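You operate a simulated robot arm through the tools that you are given. There is no shell and no other tool.

The job below is to be done with a simulated robot arm. You get a single attempt, and the scene is never put back.

JOB
Zero the counter, then feed both billets in the channel to the lift tray.
Fine: use the FWD and PUSH buttons; the counter ends on 2.

Only the result counts: the job must be done as asked and must still hold three seconds after the hand-in. Knocking over, shifting, dropping, spilling or breaking anything else fails it.

ROBOT AND FRAMES
A 7-joint arm with a two-finger gripper, fixed in place. Base frame: the origin is on the floor under the middle of its stand, x ahead of it, y to its left, z up. Units: mm, degrees, N and s.
It reaches about 838 mm from its shoulder. Its first joint turns from -66.0 to 66.0 degrees. Payload 2.45 kg.
The TCP is the grasp point between the finger pads, 26 mm short of the fingertips. In the tool frame z runs along the fingers and y along their closing line. The gripper opens to 96 mm; its body begins 69 mm behind the TCP.
Orientation is told as [roll, pitch, yaw] about the base's x, y, z axes, in that order, counted from this pose: with the fingers straight down and closing along the base's y, the tool's x points along the base's -x, its y along +y and its z along -z.

CONTROLS
- The arm moves only by the tool play_rows. Its argument "deltas" is a list that holds one entry, the list of rows, each a list of 7 numbers: the shift along the tool's x, y, z in mm, then the turn, a rotation vector about the tool's x, y, z in degrees, then the opening, from 0 (shut) to 1 (fully open). In form: [[[x, y, z, ax, ay, az, fingers], ...]]. A call has 1 to 20 rows; each row is the pose to reach, as a shift and turn from the pose commanded when the call began, along the tool's axes at that moment. Each row takes 0.2 s and may step no farther than 50 mm and 8.6 degrees from the row before; otherwise, or with a gripper value out of range, the whole call is refused. Where a pose cannot be reached the arm comes as near as it can. A force on the tool above 40 N (or 10 N above the force at the start of the call, whichever is more), or a blocked arm, ends the call early, and 0.2 s more pass. Each finger travels about 50 mm/s and halts on what it meets, pressing with about 42 N; the grip force reading is that of the motor and also rises with nothing between the fingers. The clock runs only during rows and for 0.2 s after the last one: add rows that repeat a pose to give the fingers time. It gives the time, the measured TCP pose, the force on the tool (base axes), the opening and the grip force at its end, in the units of the frame above (readings bear some noise), with the torque about the TCP (base axes, N m) and any sound that the robot's microphone picked up.
- Cameras (640 x 400 px; columns grow to the right, rows downward): "scene" is fixed at [177.8, -397.2, 1434.5]; the picture's right is [0.69, -0.73, 0.00], its down [-0.35, -0.33, -0.88] and it looks along [0.64, 0.60, -0.48] (base axes); focal length 239 px, centre (320, 200). "wrist" rides on the gripper at [81, 3, -98] in the tool frame; the picture's right is [-0.04, 1.00, 0.00], its down [-0.73, -0.03, -0.68] and it looks along [-0.68, -0.03, 0.73] (tool axes); focal length 256 px, centre (320, 200). There is no depth. A picture from a camera that has moved, and an enlarged one, comes with that camera's place and axes in the base frame and with its lens.
- snapshot(camera): a new picture of that camera. The clock stands still meanwhile.
- zoom(camera, box): a new picture of the part [left, top, right, bottom] of that camera's present view, enlarged. The clock stands still meanwhile.
- hand_in(): hands the job in; it is judged then, once.

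Nothing tells you positions but the pictures and the camera data. Unless the task says otherwise, let go and move clear before handing in.

The tools are called after "Call:" as name(argument=value, ...) on one line, values as JSON. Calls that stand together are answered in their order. play_rows: Moves the arm, as the interface text tells. Its arguments: {"type":"object","properties":{"deltas":{"type":"array","items":{"type":"array","items":{"type":"array","items":{"type":"number"}}}}},"required":["deltas"]} The other tools are called the same way: snapshot (camera) takes a picture; zoom (camera, box) takes an enlarged picture of a part of a camera's view; hand_in () hands the job in.

At the start:

```text
clock: 0.0
ee_pos: [332.3, 48.2, 1344.9]
tool_rot: [-0.1, 0.0, 0.1]
wrist_force: [-0.4, -0.3, 0.7]
ft_torque: [-0.03, 0.0, -0.01]
width: 96.1
finger_force: 0.1
```

scene: 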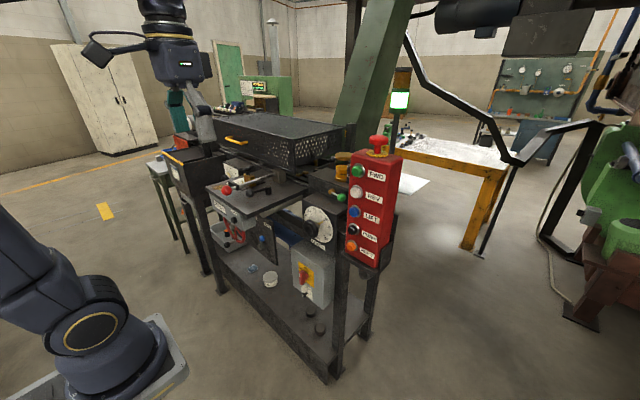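
wrist: 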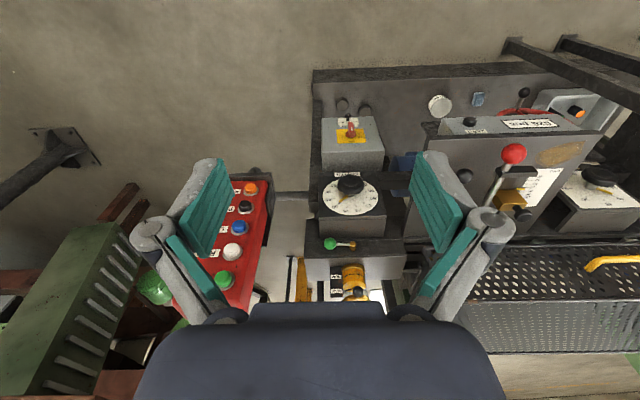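

I see a machine bench with a red button box (FWD, REV, LIFT, PUSH, RST?), a dial and a lever. I'll zoom in to study the details before moving.

Call:
zoom(camera="scene", box=[300, 120, 420, 280])

Call:
zoom(camera="scene", box=[180, 130, 360, 260])

Call:
zoom(camera="wrist", box=[160, 160, 300, 320])

Call:
zoom(camera="wrist", box=[280, 90, 440, 310])

Call:
zoom(camera="wrist", box=[400, 60, 640, 240])

```text
2.50 times, centred on (360, 200) of scene
camera zoom: at [177.8, -397.2, 1434.5], right [0.69, -0.73, 0.0], down [-0.35, -0.33, -0.88], along [0.64, 0.6, -0.48], focal length 597 px, centre (220, 200)
```

zoom: 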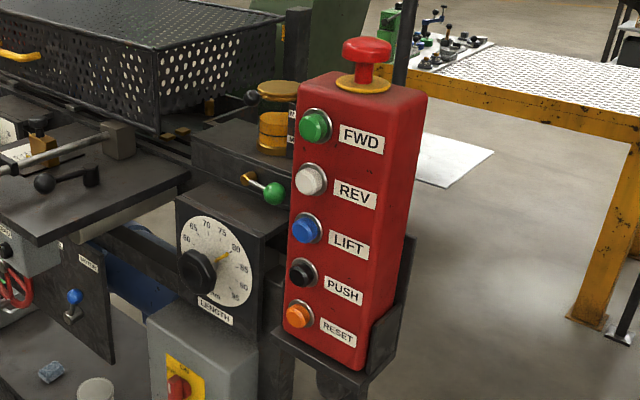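

```text
3.08 times, centred on (270, 195) of scene
camera zoom: at [177.8, -397.2, 1434.5], right [0.69, -0.73, 0.0], down [-0.35, -0.33, -0.88], along [0.64, 0.6, -0.48], focal length 735 px, centre (474, 215)
```

zoom: 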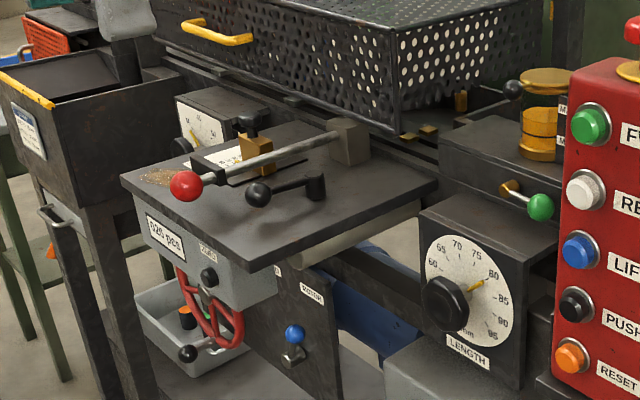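

```text
2.50 times, centred on (230, 240) of wrist
camera zoom: at [250.4, 51.4, 1442.6], right [0.04, 1.0, 0.0], down [0.73, -0.03, 0.68], along [0.68, -0.03, -0.73], focal length 640 px, centre (545, 100)
```

zoom: 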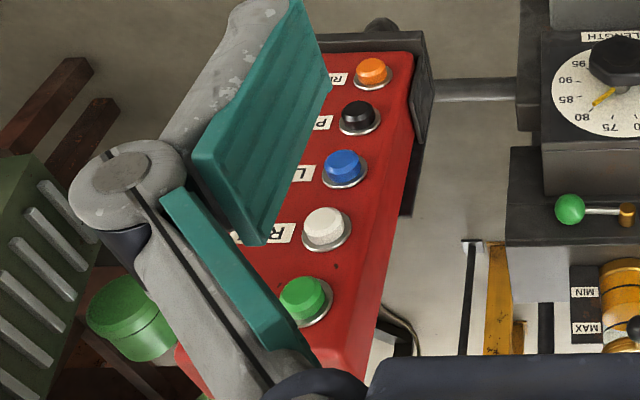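

```text
1.82 times, centred on (360, 200) of wrist
camera zoom: at [250.4, 51.4, 1442.6], right [0.04, 1.0, 0.0], down [0.73, -0.03, 0.68], along [0.68, -0.03, -0.73], focal length 465 px, centre (247, 200)
```

zoom: 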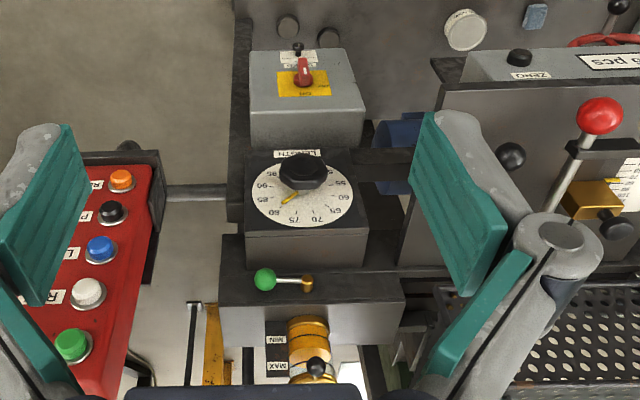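

```text
2.22 times, centred on (520, 150) of wrist
camera zoom: at [250.4, 51.4, 1442.6], right [0.04, 1.0, 0.0], down [0.73, -0.03, 0.68], along [0.68, -0.03, -0.73], focal length 569 px, centre (-124, 311)
```

zoom: 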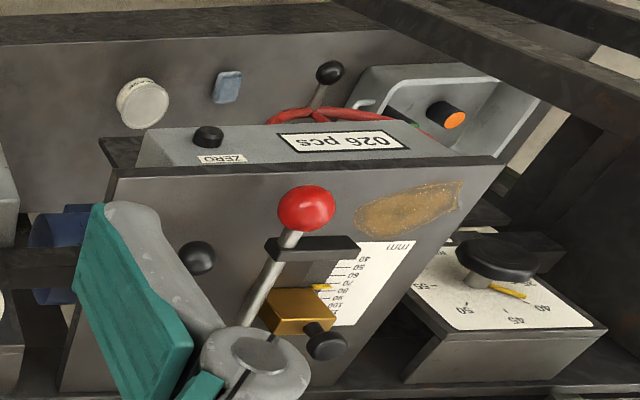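

The button box face seems near x≈604, y≈-114, with FWD at z≈1235 and RESET at z≈1020; the counter reads 026 with a ZERO knob near (494, 337, 955). I need to find the channel, the billets and the lift tray, so I'll zoom in more.

Call:
zoom(camera="scene", box=[190, 70, 350, 200])

Call:
zoom(camera="scene", box=[140, 100, 260, 200])

Call:
zoom(camera="scene", box=[200, 170, 290, 250])

Call:
zoom(camera="scene", box=[320, 60, 430, 190])

Call:
zoom(camera="wrist", box=[440, 180, 640, 400])

Call:
zoom(camera="wrist", box=[270, 180, 430, 310])

```text
3.08 times, centred on (270, 135) of scene
camera zoom: at [177.8, -397.2, 1434.5], right [0.69, -0.73, 0.0], down [-0.35, -0.33, -0.88], along [0.64, 0.6, -0.48], focal length 735 px, centre (474, 400)
```

zoom: 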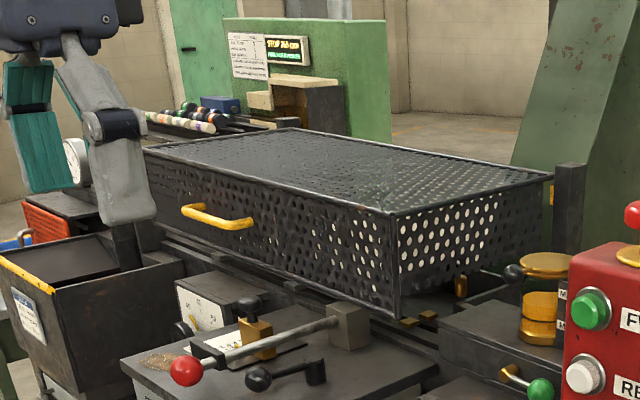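

```text
4.00 times, centred on (200, 150) of scene
camera zoom: at [177.8, -397.2, 1434.5], right [0.69, -0.73, 0.0], down [-0.35, -0.33, -0.88], along [0.64, 0.6, -0.48], focal length 955 px, centre (800, 400)
```

zoom: 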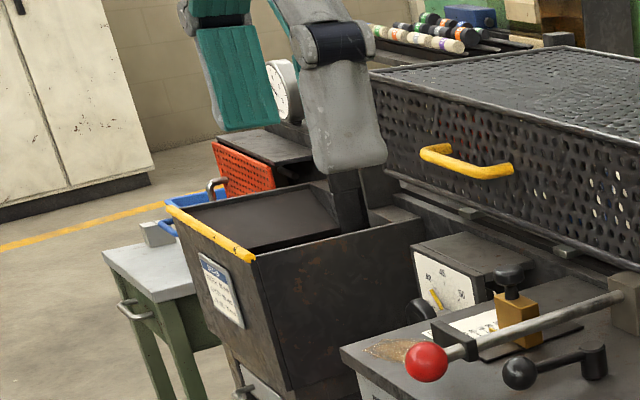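

```text
5.00 times, centred on (245, 210) of scene
camera zoom: at [177.8, -397.2, 1434.5], right [0.69, -0.73, 0.0], down [-0.35, -0.33, -0.88], along [0.64, 0.6, -0.48], focal length 1194 px, centre (695, 150)
```

zoom: 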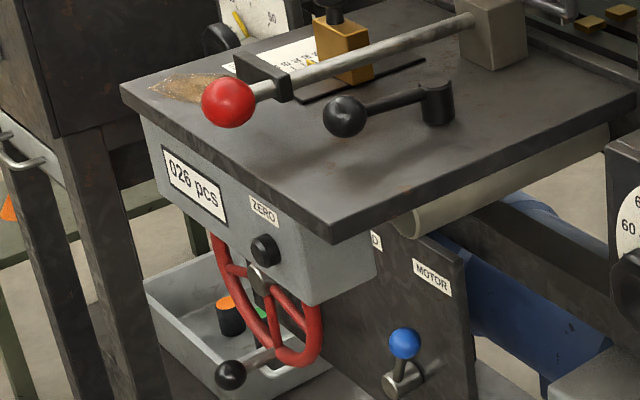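

```text
3.08 times, centred on (375, 125) of scene
camera zoom: at [177.8, -397.2, 1434.5], right [0.69, -0.73, 0.0], down [-0.35, -0.33, -0.88], along [0.64, 0.6, -0.48], focal length 735 px, centre (151, 431)
```

zoom: 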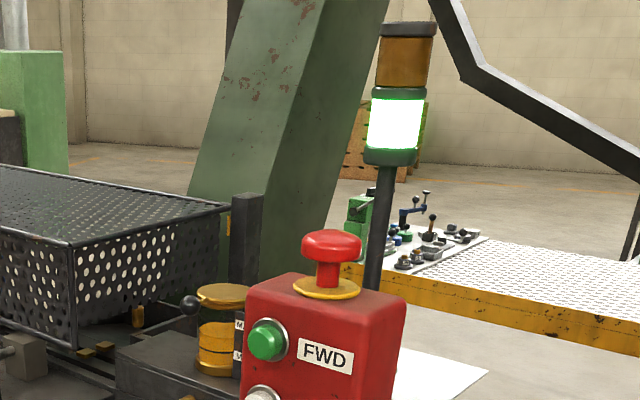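

```text
1.82 times, centred on (540, 290) of wrist
camera zoom: at [250.4, 51.4, 1442.6], right [0.04, 1.0, 0.0], down [0.73, -0.03, 0.68], along [0.68, -0.03, -0.73], focal length 465 px, centre (-80, 36)
```

zoom: 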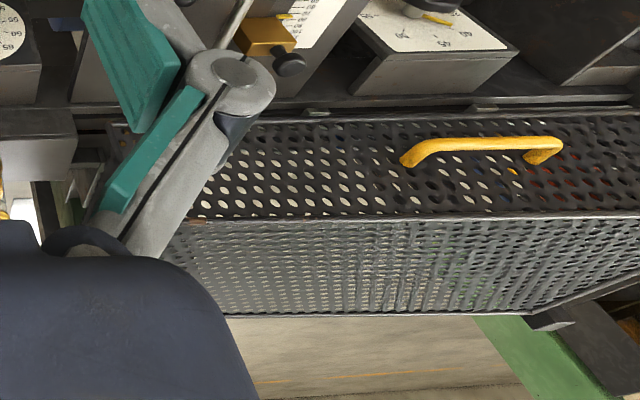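

```text
3.08 times, centred on (350, 245) of wrist
camera zoom: at [250.4, 51.4, 1442.6], right [0.04, 1.0, 0.0], down [0.73, -0.03, 0.68], along [0.68, -0.03, -0.73], focal length 788 px, centre (228, 62)
```

zoom: 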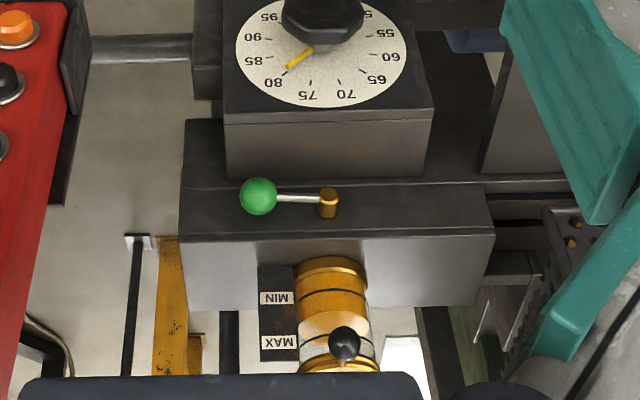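

The counter panel with ZERO faces the robot; the channel, billets and lift tray are still unidentified, possibly beyond the guard. I'll move the arm left and up in free space to look with the wrist camera.

Call:
play_rows(deltas=[[[0, 40, -10, 0, 0, 0, 0], [0, 80, -20, 0, 0, 0, 0], [0, 120, -30, 0, 0, 0, 0], [0, 160, -40, 0, 0, 0, 0], [0, 200, -50, 0, 0, 0, 0], [0, 240, -60, 0, 0, 0, 0], [0, 280, -70, 0, 0, 0, 0], [0, 280, -70, 0, 0, 0, 0]]])

Call:
snapshot(camera="wrist")

Call:
snapshot(camera="scene")

```text
clock: 1.8
ee_pos: [320.0, 311.3, 1367.8]
tool_rot: [0.2, 0.0, -0.1]
wrist_force: [-0.4, -0.7, 0.8]
ft_torque: [-0.02, -0.07, -0.01]
width: 0.0
finger_force: 28.4
out of reach, approached as far as the arm can: row 5, 6, 7, 8
```

```text
taken
camera wrist: at [238.7, 312.7, 1465.7], right [0.04, 1.0, 0.0], down [0.73, -0.03, 0.68], along [0.68, -0.02, -0.73], focal length 256 px, centre (320, 200)
```

wrist: 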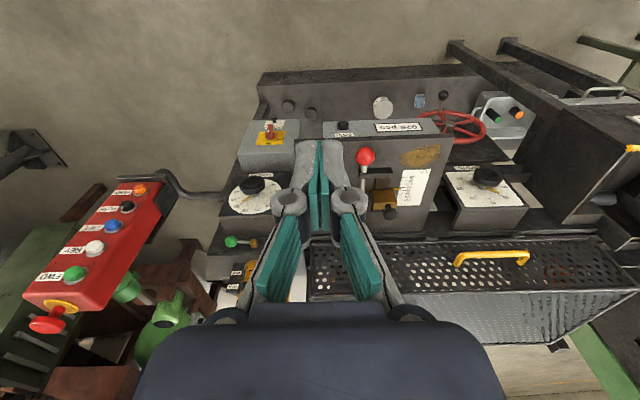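

```text
taken
```

scene: 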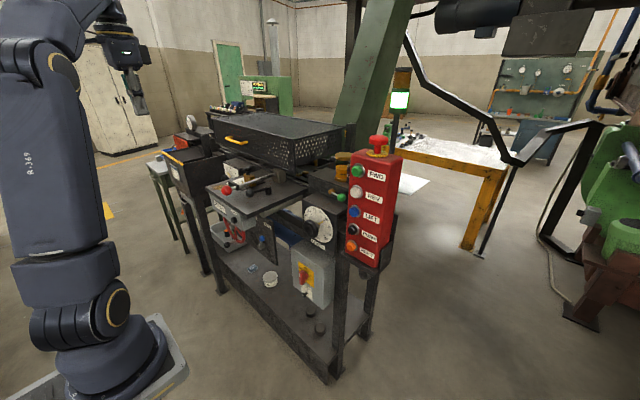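

The gripper is now out of the way of the left part of the scene. I'll zoom on the left containers and the rack behind the guard.

Call:
zoom(camera="scene", box=[140, 70, 300, 180])

Call:
zoom(camera="scene", box=[140, 120, 220, 180])

Call:
zoom(camera="scene", box=[200, 70, 280, 130])

Call:
zoom(camera="wrist", box=[440, 80, 640, 360])

Call:
zoom(camera="wrist", box=[230, 100, 440, 300])

Call:
zoom(camera="wrist", box=[0, 170, 240, 400])

```text
3.64 times, centred on (220, 125) of scene
camera zoom: at [177.6, -397.3, 1434.6], right [0.69, -0.73, 0.0], down [-0.35, -0.33, -0.88], along [0.64, 0.6, -0.47], focal length 868 px, centre (684, 473)
```

zoom: 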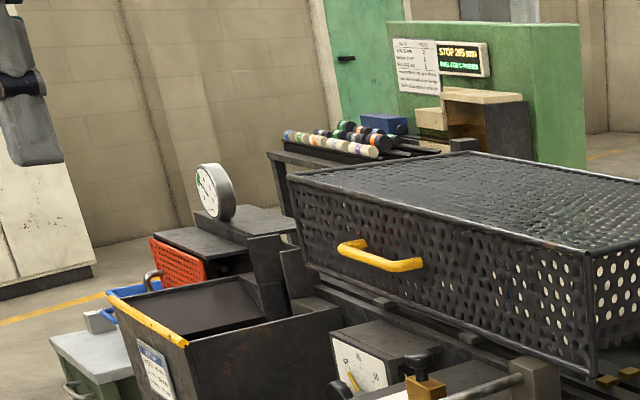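

```text
6.67 times, centred on (180, 150) of scene
camera zoom: at [177.6, -397.3, 1434.6], right [0.69, -0.73, 0.0], down [-0.35, -0.33, -0.88], along [0.64, 0.6, -0.47], focal length 1592 px, centre (1253, 533)
```

zoom: 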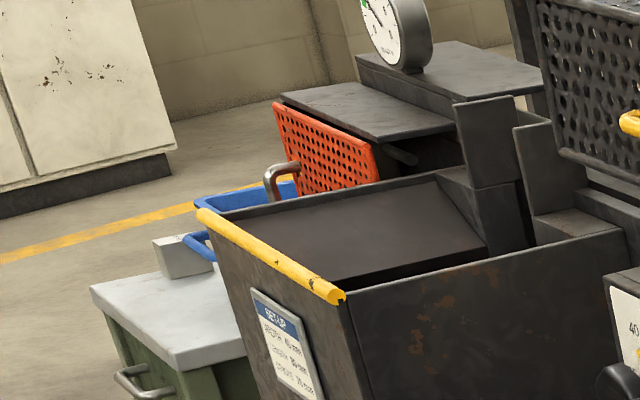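

```text
6.67 times, centred on (240, 100) of scene
camera zoom: at [177.6, -397.3, 1434.6], right [0.69, -0.73, 0.0], down [-0.35, -0.33, -0.88], along [0.64, 0.6, -0.47], focal length 1592 px, centre (853, 867)
```

zoom: 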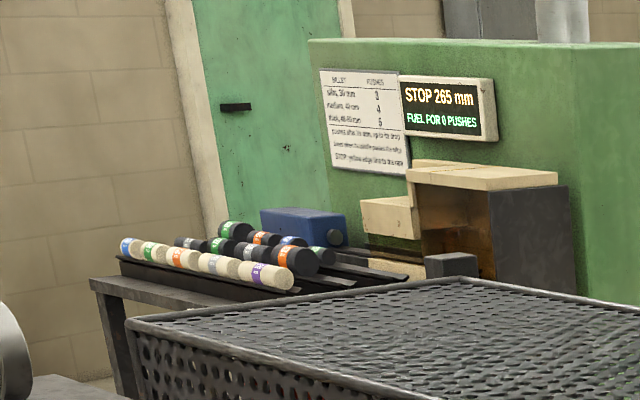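

```text
1.43 times, centred on (540, 220) of wrist
camera zoom: at [238.7, 312.7, 1465.7], right [0.04, 1.0, 0.0], down [0.73, -0.03, 0.68], along [0.68, -0.02, -0.73], focal length 366 px, centre (6, 171)
```

zoom: 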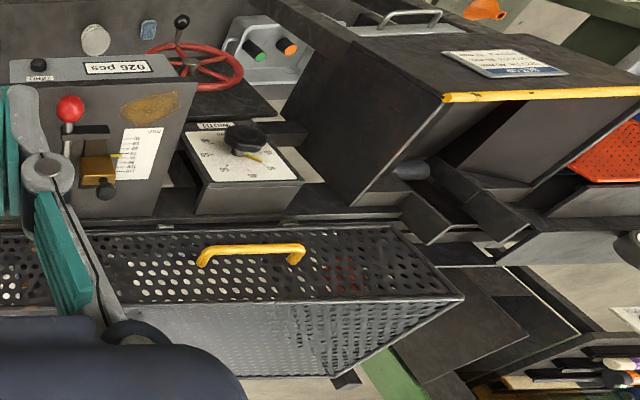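

```text
2.00 times, centred on (335, 200) of wrist
camera zoom: at [238.7, 312.7, 1465.7], right [0.04, 1.0, 0.0], down [0.73, -0.03, 0.68], along [0.68, -0.02, -0.73], focal length 512 px, centre (290, 200)
```

zoom: 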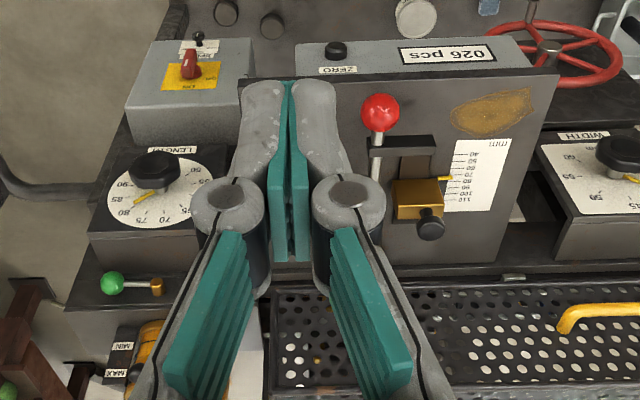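

```text
1.74 times, centred on (120, 285) of wrist
camera zoom: at [238.7, 312.7, 1465.7], right [0.04, 1.0, 0.0], down [0.73, -0.03, 0.68], along [0.68, -0.02, -0.73], focal length 445 px, centre (668, 52)
```

zoom: 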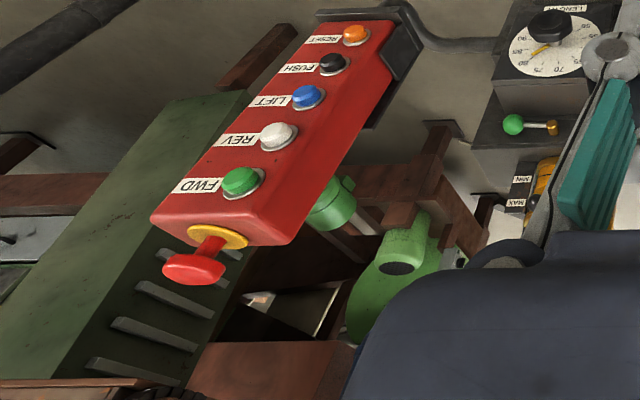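

There are informative placards: a "BILLET / PUSHES" sheet with a display, and a "SETUP" card on the left bin. I'll zoom as hard as possible to read them.

Call:
zoom(camera="scene", box=[236, 76, 268, 96])

Call:
zoom(camera="scene", box=[166, 150, 190, 170])

Call:
zoom(camera="wrist", box=[560, 100, 640, 150])

Call:
zoom(camera="scene", box=[210, 96, 250, 121])

Call:
zoom(camera="wrist", box=[540, 230, 640, 400])

```text
16.00 times, centred on (252, 86) of scene
camera zoom: at [177.6, -397.3, 1434.6], right [0.69, -0.73, 0.0], down [-0.35, -0.33, -0.88], along [0.64, 0.6, -0.47], focal length 3821 px, centre (1408, 2024)
```

zoom: 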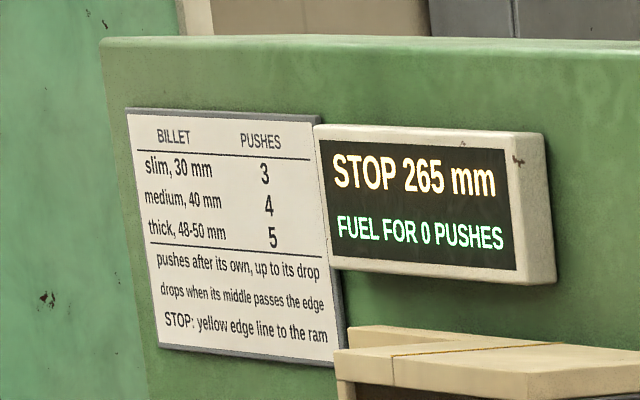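

```text
16.00 times, centred on (178, 160) of scene
camera zoom: at [177.6, -397.3, 1434.6], right [0.69, -0.73, 0.0], down [-0.35, -0.33, -0.88], along [0.64, 0.6, -0.47], focal length 3821 px, centre (2592, 840)
```

zoom: 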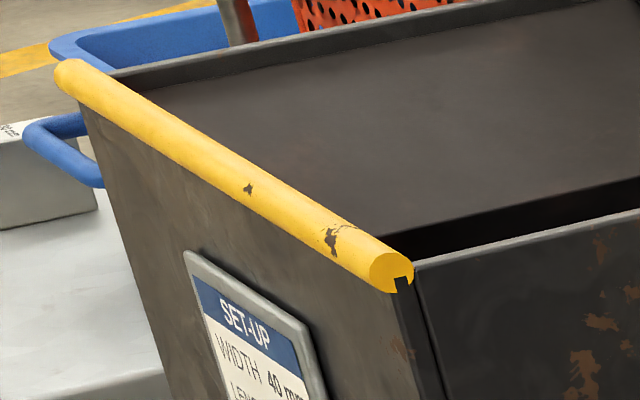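

```text
8.00 times, centred on (600, 125) of wrist
camera zoom: at [238.7, 312.7, 1465.7], right [0.04, 1.0, 0.0], down [0.73, -0.03, 0.68], along [0.68, -0.02, -0.73], focal length 2048 px, centre (-1920, 800)
```

zoom: 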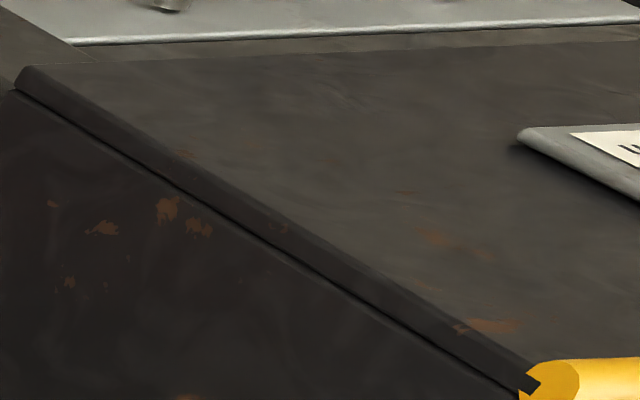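

```text
16.00 times, centred on (230, 108) of scene
camera zoom: at [177.6, -397.3, 1434.6], right [0.69, -0.73, 0.0], down [-0.35, -0.33, -0.88], along [0.64, 0.6, -0.47], focal length 3821 px, centre (1760, 1664)
```

zoom: 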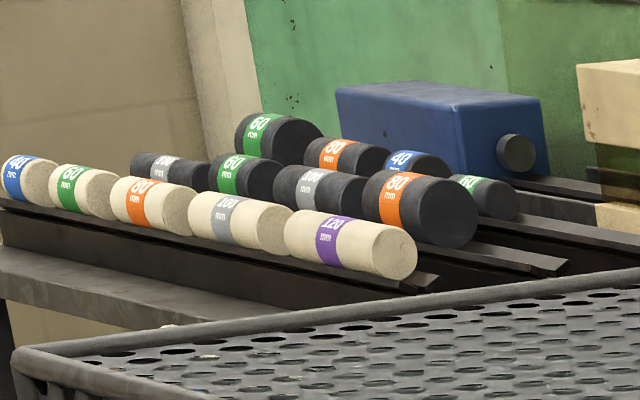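

```text
2.35 times, centred on (590, 315) of wrist
camera zoom: at [238.7, 312.7, 1465.7], right [0.04, 1.0, 0.0], down [0.73, -0.03, 0.68], along [0.68, -0.02, -0.73], focal length 602 px, centre (-315, -71)
```

zoom: 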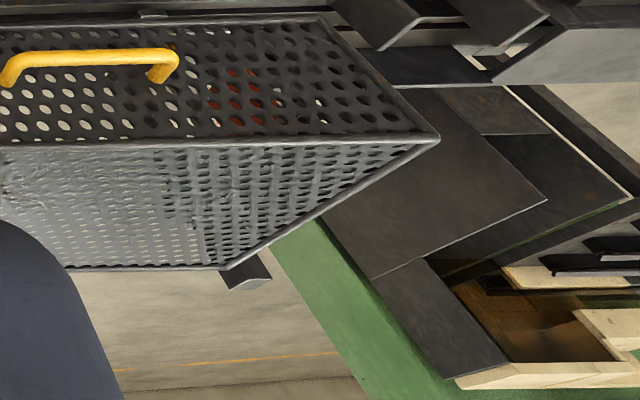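

The sheet explains billets drop when their middle passes the edge, and the display shows "STOP 265 mm / FUEL FOR 0 PUSHES". I still need to find the channel with the two billets, so I'll look through the guard mesh and under it.

Call:
zoom(camera="scene", box=[280, 125, 350, 185])

Call:
zoom(camera="scene", box=[205, 110, 285, 170])

Call:
zoom(camera="wrist", box=[440, 220, 560, 310])

Call:
zoom(camera="wrist", box=[540, 150, 640, 240])

Call:
zoom(camera="scene", box=[160, 130, 220, 175])

Call:
zoom(camera="scene", box=[420, 0, 640, 140])

```text
6.67 times, centred on (315, 155) of scene
camera zoom: at [177.6, -397.3, 1434.6], right [0.69, -0.73, 0.0], down [-0.35, -0.33, -0.88], along [0.64, 0.6, -0.47], focal length 1592 px, centre (353, 500)
```

zoom: 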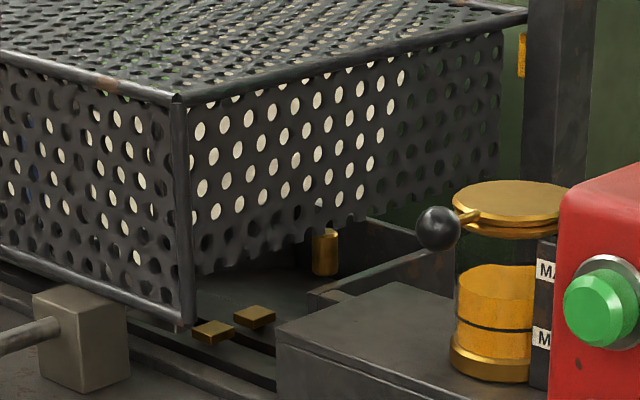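

```text
6.67 times, centred on (245, 140) of scene
camera zoom: at [177.6, -397.3, 1434.6], right [0.69, -0.73, 0.0], down [-0.35, -0.33, -0.88], along [0.64, 0.6, -0.47], focal length 1592 px, centre (820, 600)
```

zoom: 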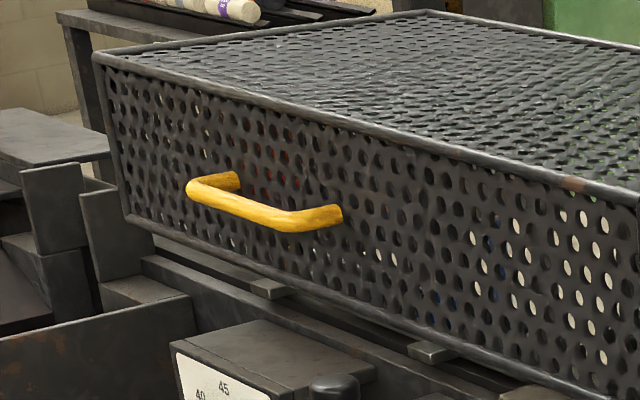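

```text
4.44 times, centred on (500, 265) of wrist
camera zoom: at [238.7, 312.7, 1465.7], right [0.04, 1.0, 0.0], down [0.73, -0.03, 0.68], along [0.68, -0.02, -0.73], focal length 1138 px, centre (-480, -89)
```

zoom: 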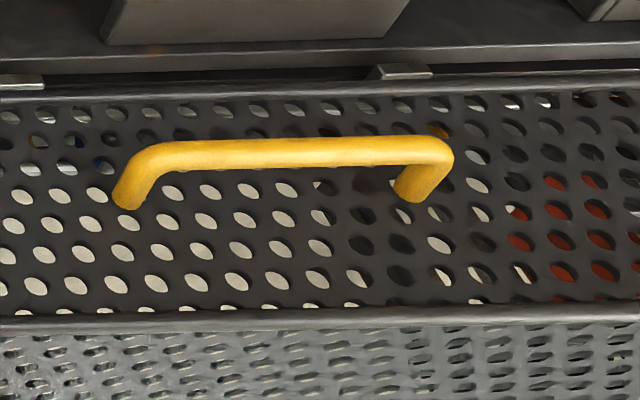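

```text
4.44 times, centred on (590, 195) of wrist
camera zoom: at [238.7, 312.7, 1465.7], right [0.04, 1.0, 0.0], down [0.73, -0.03, 0.68], along [0.68, -0.02, -0.73], focal length 1138 px, centre (-880, 222)
```

zoom: 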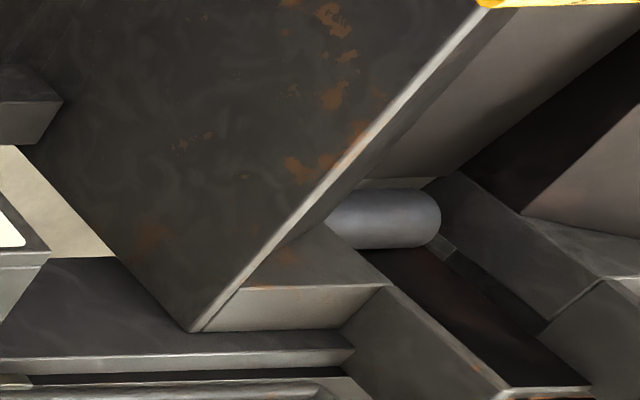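

```text
8.89 times, centred on (190, 152) of scene
camera zoom: at [177.6, -397.3, 1434.6], right [0.69, -0.73, 0.0], down [-0.35, -0.33, -0.88], along [0.64, 0.6, -0.47], focal length 2123 px, centre (1476, 622)
```

zoom: 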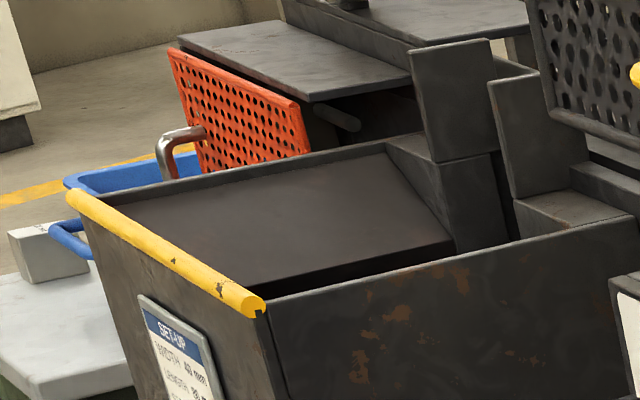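

```text
2.86 times, centred on (530, 70) of scene
camera zoom: at [177.6, -397.3, 1434.6], right [0.69, -0.73, 0.0], down [-0.35, -0.33, -0.88], along [0.64, 0.6, -0.47], focal length 682 px, centre (-280, 571)
```

zoom: 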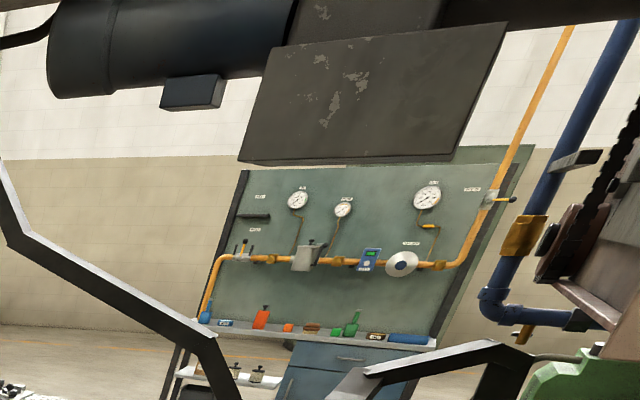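

The guard front sits at about x≈790, with its handle near (752, 603, 1143); the rails run along y beneath it. I'll lower the arm a bit and yaw the camera left to inspect the bin, rails and possible lift tray.

Call:
play_rows(deltas=[[[0, 0, 30, 0, 0, -8, 0], [-10, 0, 60, 0, 0, -16, 0], [-20, 0, 90, 0, 0, -24, 0], [-30, 0, 110, 0, 0, -32, 0], [-40, 0, 120, 0, 0, -40, 0], [-40, 0, 120, 0, 0, -40, 0]]])

Call:
snapshot(camera="wrist")

```text
clock: 3.2
ee_pos: [359.9, 310.7, 1247.1]
tool_rot: [0.1, -0.1, 40.2]
wrist_force: [-0.5, 0.1, -0.1]
ft_torque: [-0.06, -0.03, 0.01]
width: 0.0
finger_force: 28.1
```

```text
taken
camera wrist: at [296.9, 260.1, 1345.0], right [-0.61, 0.79, 0.0], down [0.58, 0.45, 0.68], along [0.54, 0.42, -0.73], focal length 256 px, centre (320, 200)
```

wrist: 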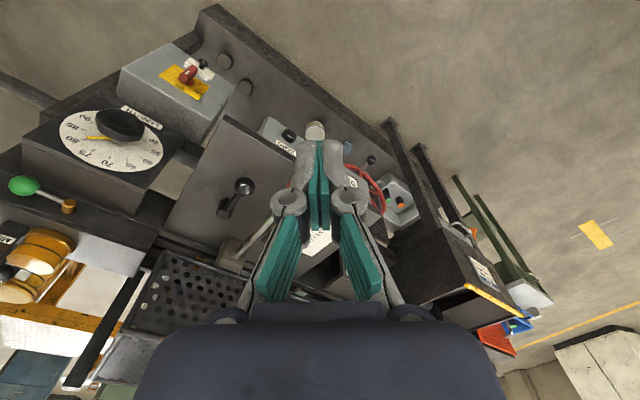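

The gripper blocks the middle of the view, so I'll pitch the tool forward so that the bench falls in the clear upper half of the image.

Call:
play_rows(deltas=[[[0, 0, 0, 0, -8, 0, 0], [0, 0, 0, 0, -16, 0, 0], [0, 0, 0, 0, -24, 0, 0], [0, 0, 0, 0, -32, 0, 0], [0, 0, 0, 0, -40, 0, 0], [0, 0, 0, 0, -40, 0, 0]]])

Call:
snapshot(camera="wrist")

```text
clock: 4.6
ee_pos: [361.8, 311.1, 1248.0]
tool_rot: [0.0, -40.1, 40.0]
wrist_force: [-0.4, 0.1, -0.7]
ft_torque: [-0.01, 0.0, -0.01]
width: 0.0
finger_force: 28.3
```

```text
taken
camera wrist: at [263.5, 232.5, 1270.3], right [-0.62, 0.78, 0.03], down [0.11, 0.06, 0.99], along [0.78, 0.62, -0.12], focal length 256 px, centre (320, 200)
```

wrist: 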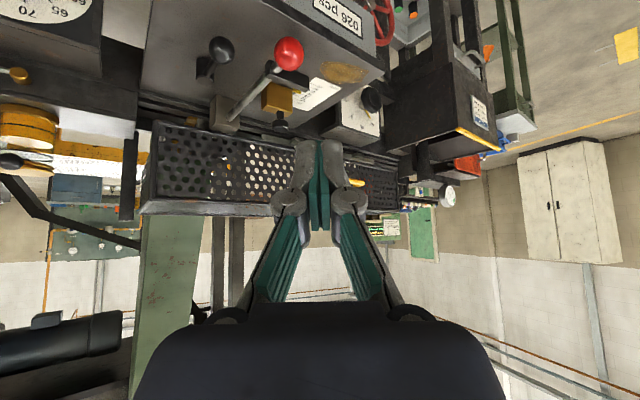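

The view is upside-down but horizontal. I'll zoom in on the machine parts at the left and under the guard.

Call:
zoom(camera="wrist", box=[320, 80, 520, 220])

Call:
zoom(camera="wrist", box=[120, 80, 320, 220])

Call:
zoom(camera="wrist", box=[380, 120, 480, 240])

```text
2.86 times, centred on (420, 150) of wrist
camera zoom: at [263.5, 232.5, 1270.3], right [-0.62, 0.78, 0.03], down [0.11, 0.06, 0.99], along [0.78, 0.62, -0.12], focal length 731 px, centre (34, 343)
```

zoom: 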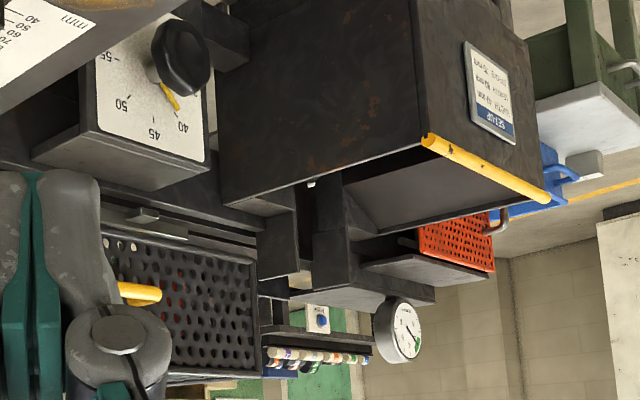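

```text
2.86 times, centred on (220, 150) of wrist
camera zoom: at [263.5, 232.5, 1270.3], right [-0.62, 0.78, 0.03], down [0.11, 0.06, 0.99], along [0.78, 0.62, -0.12], focal length 731 px, centre (606, 343)
```

zoom: 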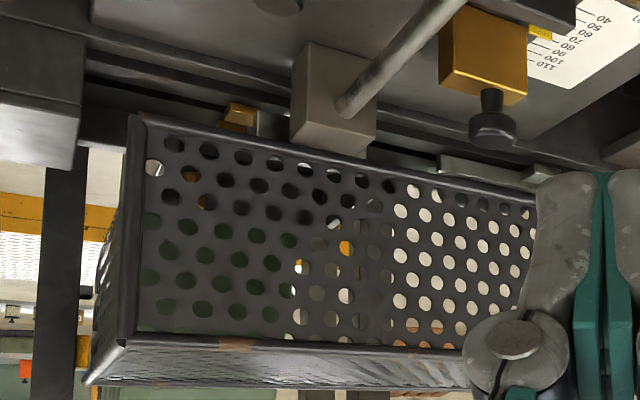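

```text
3.33 times, centred on (430, 180) of wrist
camera zoom: at [263.5, 232.5, 1270.3], right [-0.62, 0.78, 0.03], down [0.11, 0.06, 0.99], along [0.78, 0.62, -0.12], focal length 853 px, centre (-47, 267)
```

zoom: 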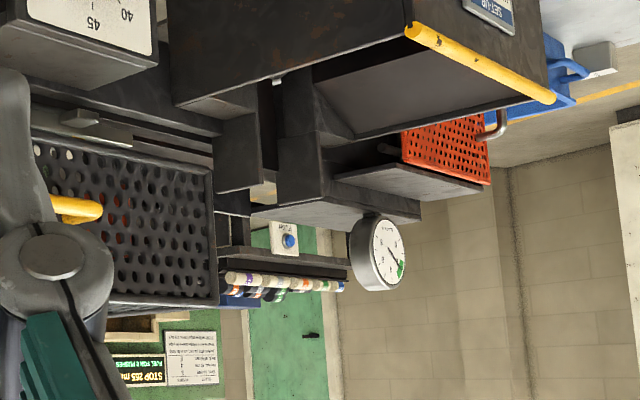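

Nothing lies visibly in the guard from here. The guard's right-front-bottom corner is near (750, 277, 1079), so I'll move the camera right and forward to look at its open right end and the rails under it.

Call:
play_rows(deltas=[[[-8, -36, 12, 0, 0, 0, 0], [-15, -72, 25, 0, 0, 0, 0], [-23, -109, 38, 0, 0, 0, 0], [-31, -145, 50, 0, 0, 0, 0], [-38, -181, 63, 0, 0, 0, 0], [-46, -217, 76, 0, 0, 0, 0], [-54, -253, 88, 0, 0, 0, 0], [-54, -253, 88, 0, 0, 0, 0]]])

Call:
snapshot(camera="wrist")

Call:
snapshot(camera="scene")

```text
clock: 6.4
ee_pos: [600.3, 179.6, 1216.3]
tool_rot: [0.2, -39.9, 40.1]
wrist_force: [-0.2, 0.5, -0.2]
ft_torque: [-0.02, 0.01, -0.01]
width: 0.0
finger_force: 28.7
```

```text
taken
camera wrist: at [502.3, 102.2, 1238.1], right [-0.62, 0.78, 0.03], down [0.12, 0.06, 0.99], along [0.78, 0.62, -0.13], focal length 256 px, centre (320, 200)
```

wrist: 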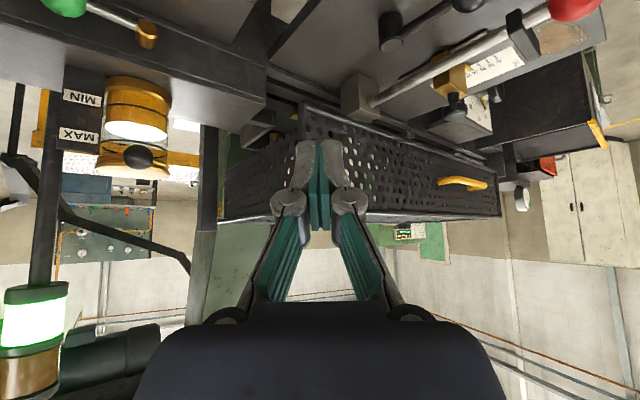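

```text
taken
```

scene: 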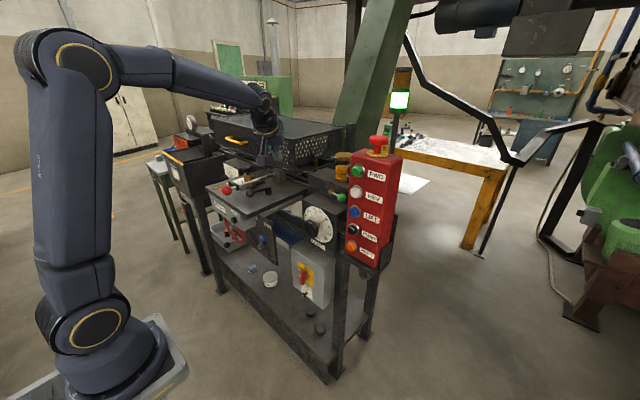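

Call:
zoom(camera="wrist", box=[200, 50, 420, 220])

Call:
zoom(camera="wrist", box=[210, 60, 320, 150])

Call:
zoom(camera="wrist", box=[300, 60, 420, 150])

Call:
zoom(camera="wrist", box=[480, 0, 640, 140])

```text
2.35 times, centred on (310, 135) of wrist
camera zoom: at [502.3, 102.2, 1238.1], right [-0.62, 0.78, 0.03], down [0.12, 0.06, 0.99], along [0.78, 0.62, -0.13], focal length 602 px, centre (344, 353)
```

zoom: 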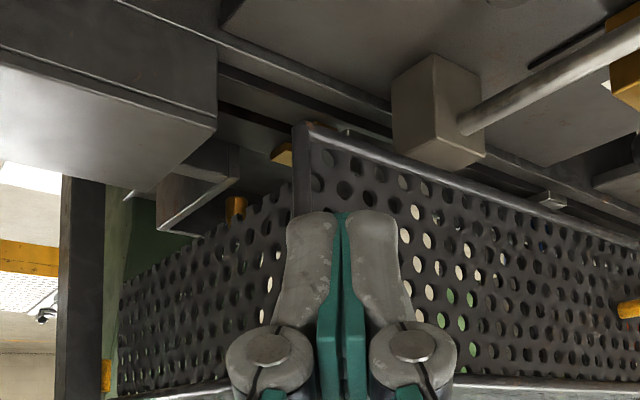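

```text
4.44 times, centred on (265, 105) of wrist
camera zoom: at [502.3, 102.2, 1238.1], right [-0.62, 0.78, 0.03], down [0.12, 0.06, 0.99], along [0.78, 0.62, -0.13], focal length 1138 px, centre (564, 622)
```

zoom: 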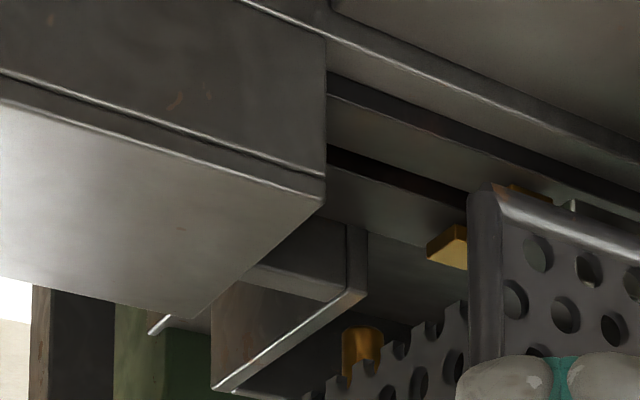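

```text
4.44 times, centred on (360, 105) of wrist
camera zoom: at [502.3, 102.2, 1238.1], right [-0.62, 0.78, 0.03], down [0.12, 0.06, 0.99], along [0.78, 0.62, -0.13], focal length 1138 px, centre (142, 622)
```

zoom: 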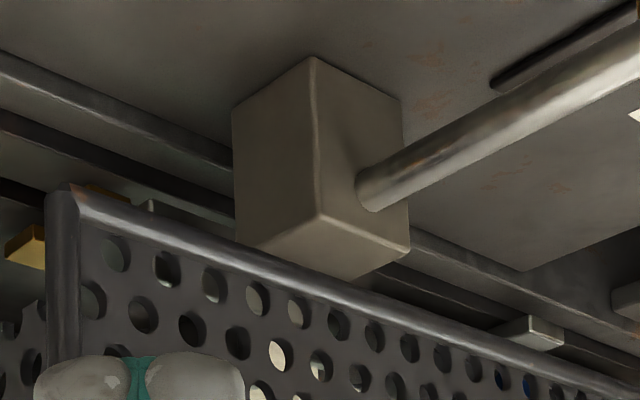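

```text
2.86 times, centred on (560, 70) of wrist
camera zoom: at [502.3, 102.2, 1238.1], right [-0.62, 0.78, 0.03], down [0.12, 0.06, 0.99], along [0.78, 0.62, -0.13], focal length 731 px, centre (-366, 571)
```

zoom: 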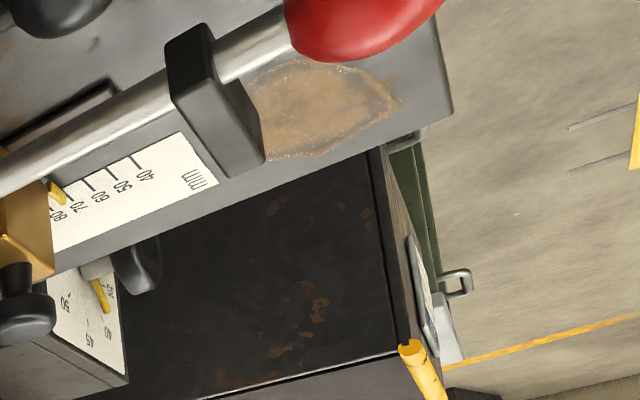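

I can see rails and a trough under the guard but no billets yet. It would help to have the camera above the fingers with upright pictures, so I'll back off and roll the tool about its axis.

Call:
play_rows(deltas=[[[12, 14, -36, 0, 0, 0, 0], [23, 27, -72, 0, 0, 0, 0], [35, 41, -107, 0, 0, 0, 0], [35, 41, -107, 0, 0, 8, 0], [35, 41, -107, 0, 0, 16, 0], [35, 41, -107, 0, 0, 24, 0], [35, 41, -107, 0, 0, 32, 0], [35, 41, -107, 0, 0, 40, 0], [35, 41, -107, 0, 0, 48, 0], [35, 41, -107, 0, 0, 56, 0], [35, 41, -107, 0, 0, 64, 0], [35, 41, -107, 0, 0, 72, 0], [35, 41, -107, 0, 0, 80, 0], [35, 41, -107, 0, 0, 88, 0], [35, 41, -107, 0, 0, 90, 0], [35, 41, -107, 0, 0, 90, 0]]])

Call:
snapshot(camera="wrist")

```text
clock: 9.8
ee_pos: [499.6, 151.6, 1273.7]
tool_rot: [39.9, 0.1, -50.0]
wrist_force: [0.4, -0.2, -0.2]
ft_torque: [0.03, 0.02, -0.02]
width: 0.0
finger_force: 28.5
```

```text
taken
camera wrist: at [401.2, 174.0, 1351.6], right [0.61, 0.46, 0.64], down [0.12, -0.86, 0.5], along [0.78, -0.23, -0.58], focal length 256 px, centre (320, 200)
```

wrist: 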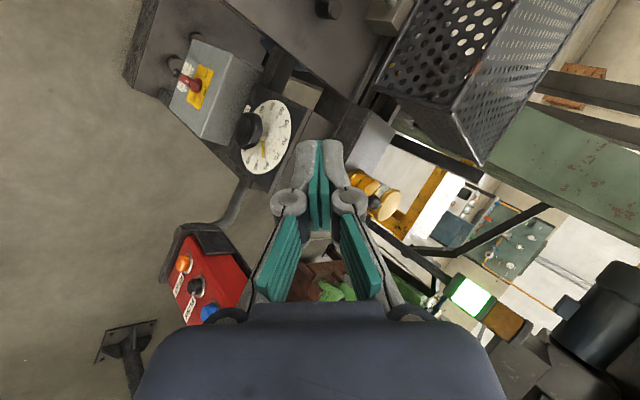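

The roll works without trouble; I'll continue another 90° to bring the camera on top.

Call:
play_rows(deltas=[[[0, 0, 0, 0, 0, 8, 0], [0, 0, 0, 0, 0, 16, 0], [0, 0, 0, 0, 0, 24, 0], [0, 0, 0, 0, 0, 32, 0], [0, 0, 0, 0, 0, 40, 0], [0, 0, 0, 0, 0, 48, 0], [0, 0, 0, 0, 0, 56, 0], [0, 0, 0, 0, 0, 64, 0], [0, 0, 0, 0, 0, 72, 0], [0, 0, 0, 0, 0, 80, 0], [0, 0, 0, 0, 0, 88, 0], [0, 0, 0, 0, 0, 90, 0], [0, 0, 0, 0, 0, 90, 0]]])

Call:
snapshot(camera="wrist")

```text
clock: 12.6
ee_pos: [499.6, 151.0, 1273.7]
tool_rot: [-0.1, 40.1, -140.1]
wrist_force: [0.5, 0.6, -1.0]
ft_torque: [-0.02, 0.03, -0.03]
width: 0.0
finger_force: 28.5
```

```text
taken
camera wrist: at [501.6, 147.1, 1401.8], right [0.62, -0.79, -0.03], down [-0.78, -0.62, 0.05], along [-0.05, -0.01, -1.0], focal length 256 px, centre (320, 200)
```

wrist: 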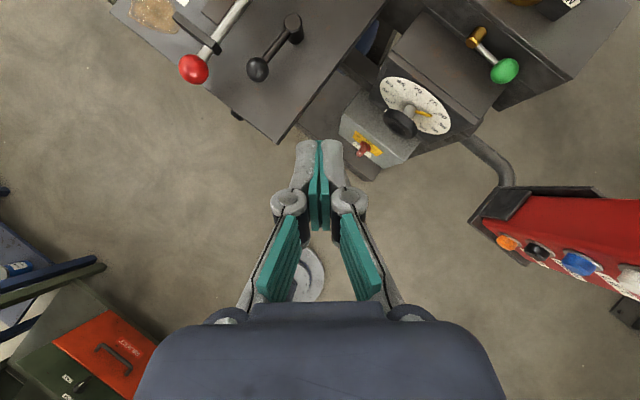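

Now the camera is on top, looking straight down. I'll pitch the fingers up to horizontal for a forward view.

Call:
play_rows(deltas=[[[0, 0, 0, 0, 8, 0, 0], [0, 0, 0, 0, 16, 0, 0], [0, 0, 0, 0, 24, 0, 0], [0, 0, 0, 0, 32, 0, 0], [0, 0, 0, 0, 40, 0, 0], [0, 0, 0, 0, 48, 0, 0], [0, 0, 0, 0, 50, 0, 0], [0, 0, 0, 0, 50, 0, 0]]])

Call:
snapshot(camera="wrist")

Call:
snapshot(camera="scene")

```text
clock: 14.4
ee_pos: [499.6, 150.1, 1274.8]
tool_rot: [-134.8, 89.9, 85.2]
wrist_force: [0.3, -0.5, 0.6]
ft_torque: [0.0, -0.01, 0.02]
width: 0.0
finger_force: 28.1
```

```text
taken
camera wrist: at [426.8, 84.5, 1355.4], right [0.64, -0.76, -0.04], down [-0.54, -0.41, -0.73], along [0.54, 0.49, -0.68], focal length 256 px, centre (320, 200)
```

wrist: 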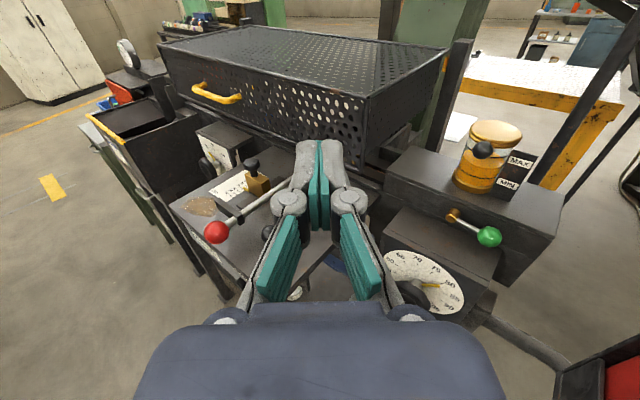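

```text
taken
```

scene: 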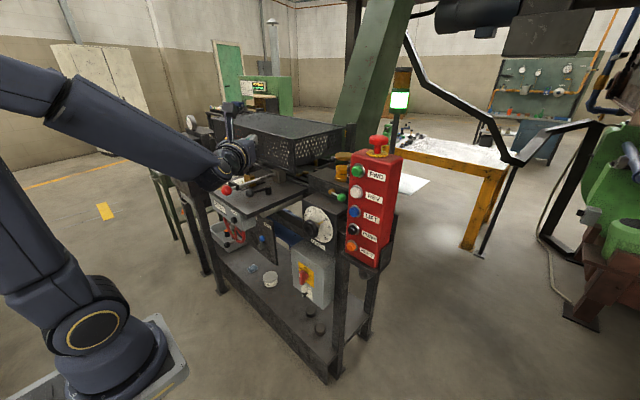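

Now the view is upright. I'll zoom into the guard, its end and the area behind it.

Call:
zoom(camera="wrist", box=[150, 0, 310, 110])

Call:
zoom(camera="wrist", box=[330, 80, 460, 180])

Call:
zoom(camera="wrist", box=[80, 30, 240, 150])

Call:
zoom(camera="wrist", box=[180, 80, 360, 200])

```text
3.64 times, centred on (230, 55) of wrist
camera zoom: at [426.8, 84.5, 1355.4], right [0.64, -0.76, -0.04], down [-0.54, -0.41, -0.73], along [0.54, 0.49, -0.68], focal length 931 px, centre (647, 727)
```

zoom: 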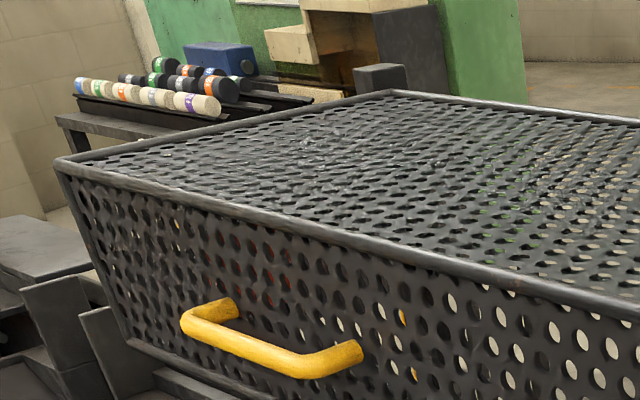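

```text
4.00 times, centred on (395, 130) of wrist
camera zoom: at [426.8, 84.5, 1355.4], right [0.64, -0.76, -0.04], down [-0.54, -0.41, -0.73], along [0.54, 0.49, -0.68], focal length 1024 px, centre (20, 480)
```

zoom: 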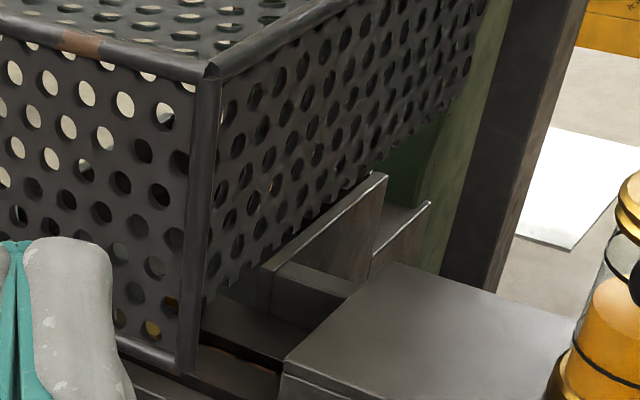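

```text
3.33 times, centred on (160, 90) of wrist
camera zoom: at [426.8, 84.5, 1355.4], right [0.64, -0.76, -0.04], down [-0.54, -0.41, -0.73], along [0.54, 0.49, -0.68], focal length 853 px, centre (853, 567)
```

zoom: 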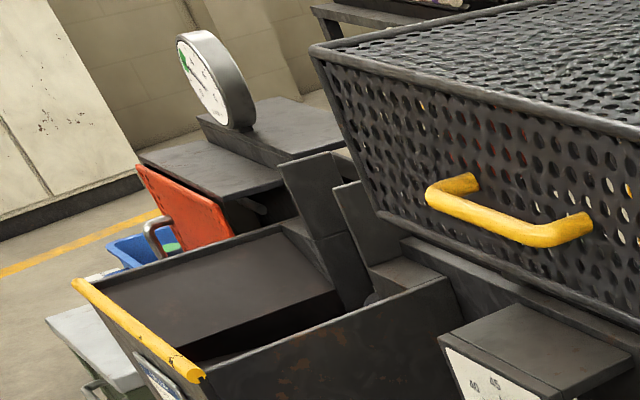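

```text
3.33 times, centred on (270, 140) of wrist
camera zoom: at [426.8, 84.5, 1355.4], right [0.64, -0.76, -0.04], down [-0.54, -0.41, -0.73], along [0.54, 0.49, -0.68], focal length 853 px, centre (487, 400)
```

zoom: 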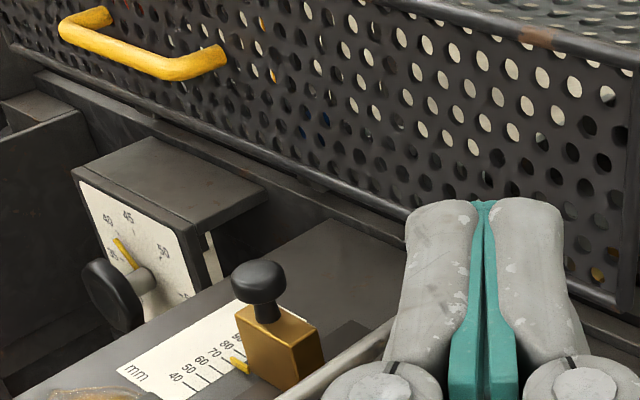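

The upright view shows the guard spanning about x 770–1104, y 277–992, z 1079–1197, with something reddish inside near its left end. I'll move the camera over toward the guard to look through its top mesh.

Call:
play_rows(deltas=[[[35, 0, 0, 0, 0, 0, 0], [35, -17, 37, 0, 0, 0, 0], [35, -35, 75, 0, 0, 0, 0], [35, -52, 112, 0, 0, 0, 0], [35, -70, 150, 0, 0, 0, 0], [35, -87, 187, 0, 0, 0, 0], [35, -105, 225, 0, 0, 0, 0], [35, -122, 262, 0, 0, 0, 0], [35, -140, 300, 0, 0, 0, 0], [35, -140, 300, 0, 0, 0, 0]]])

Call:
snapshot(camera="wrist")

```text
clock: 16.6
ee_pos: [639.8, 451.6, 1309.9]
tool_rot: [-110.4, 89.9, 109.6]
wrist_force: [0.2, -0.1, 0.3]
ft_torque: [-0.06, -0.01, -0.01]
width: 0.0
finger_force: 29.0
```

```text
taken
camera wrist: at [567.3, 384.8, 1391.0], right [0.64, -0.76, -0.04], down [-0.54, -0.41, -0.73], along [0.54, 0.49, -0.68], focal length 256 px, centre (320, 200)
```

wrist: 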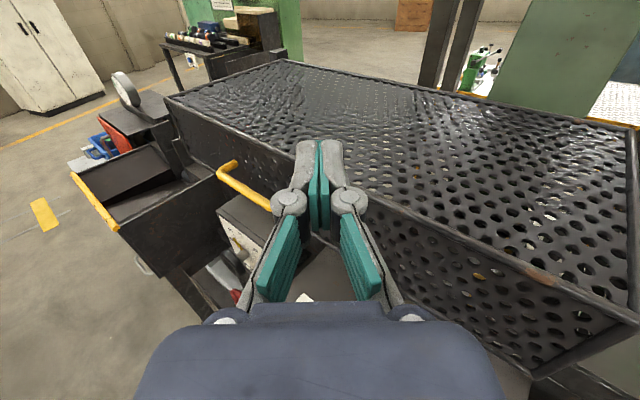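

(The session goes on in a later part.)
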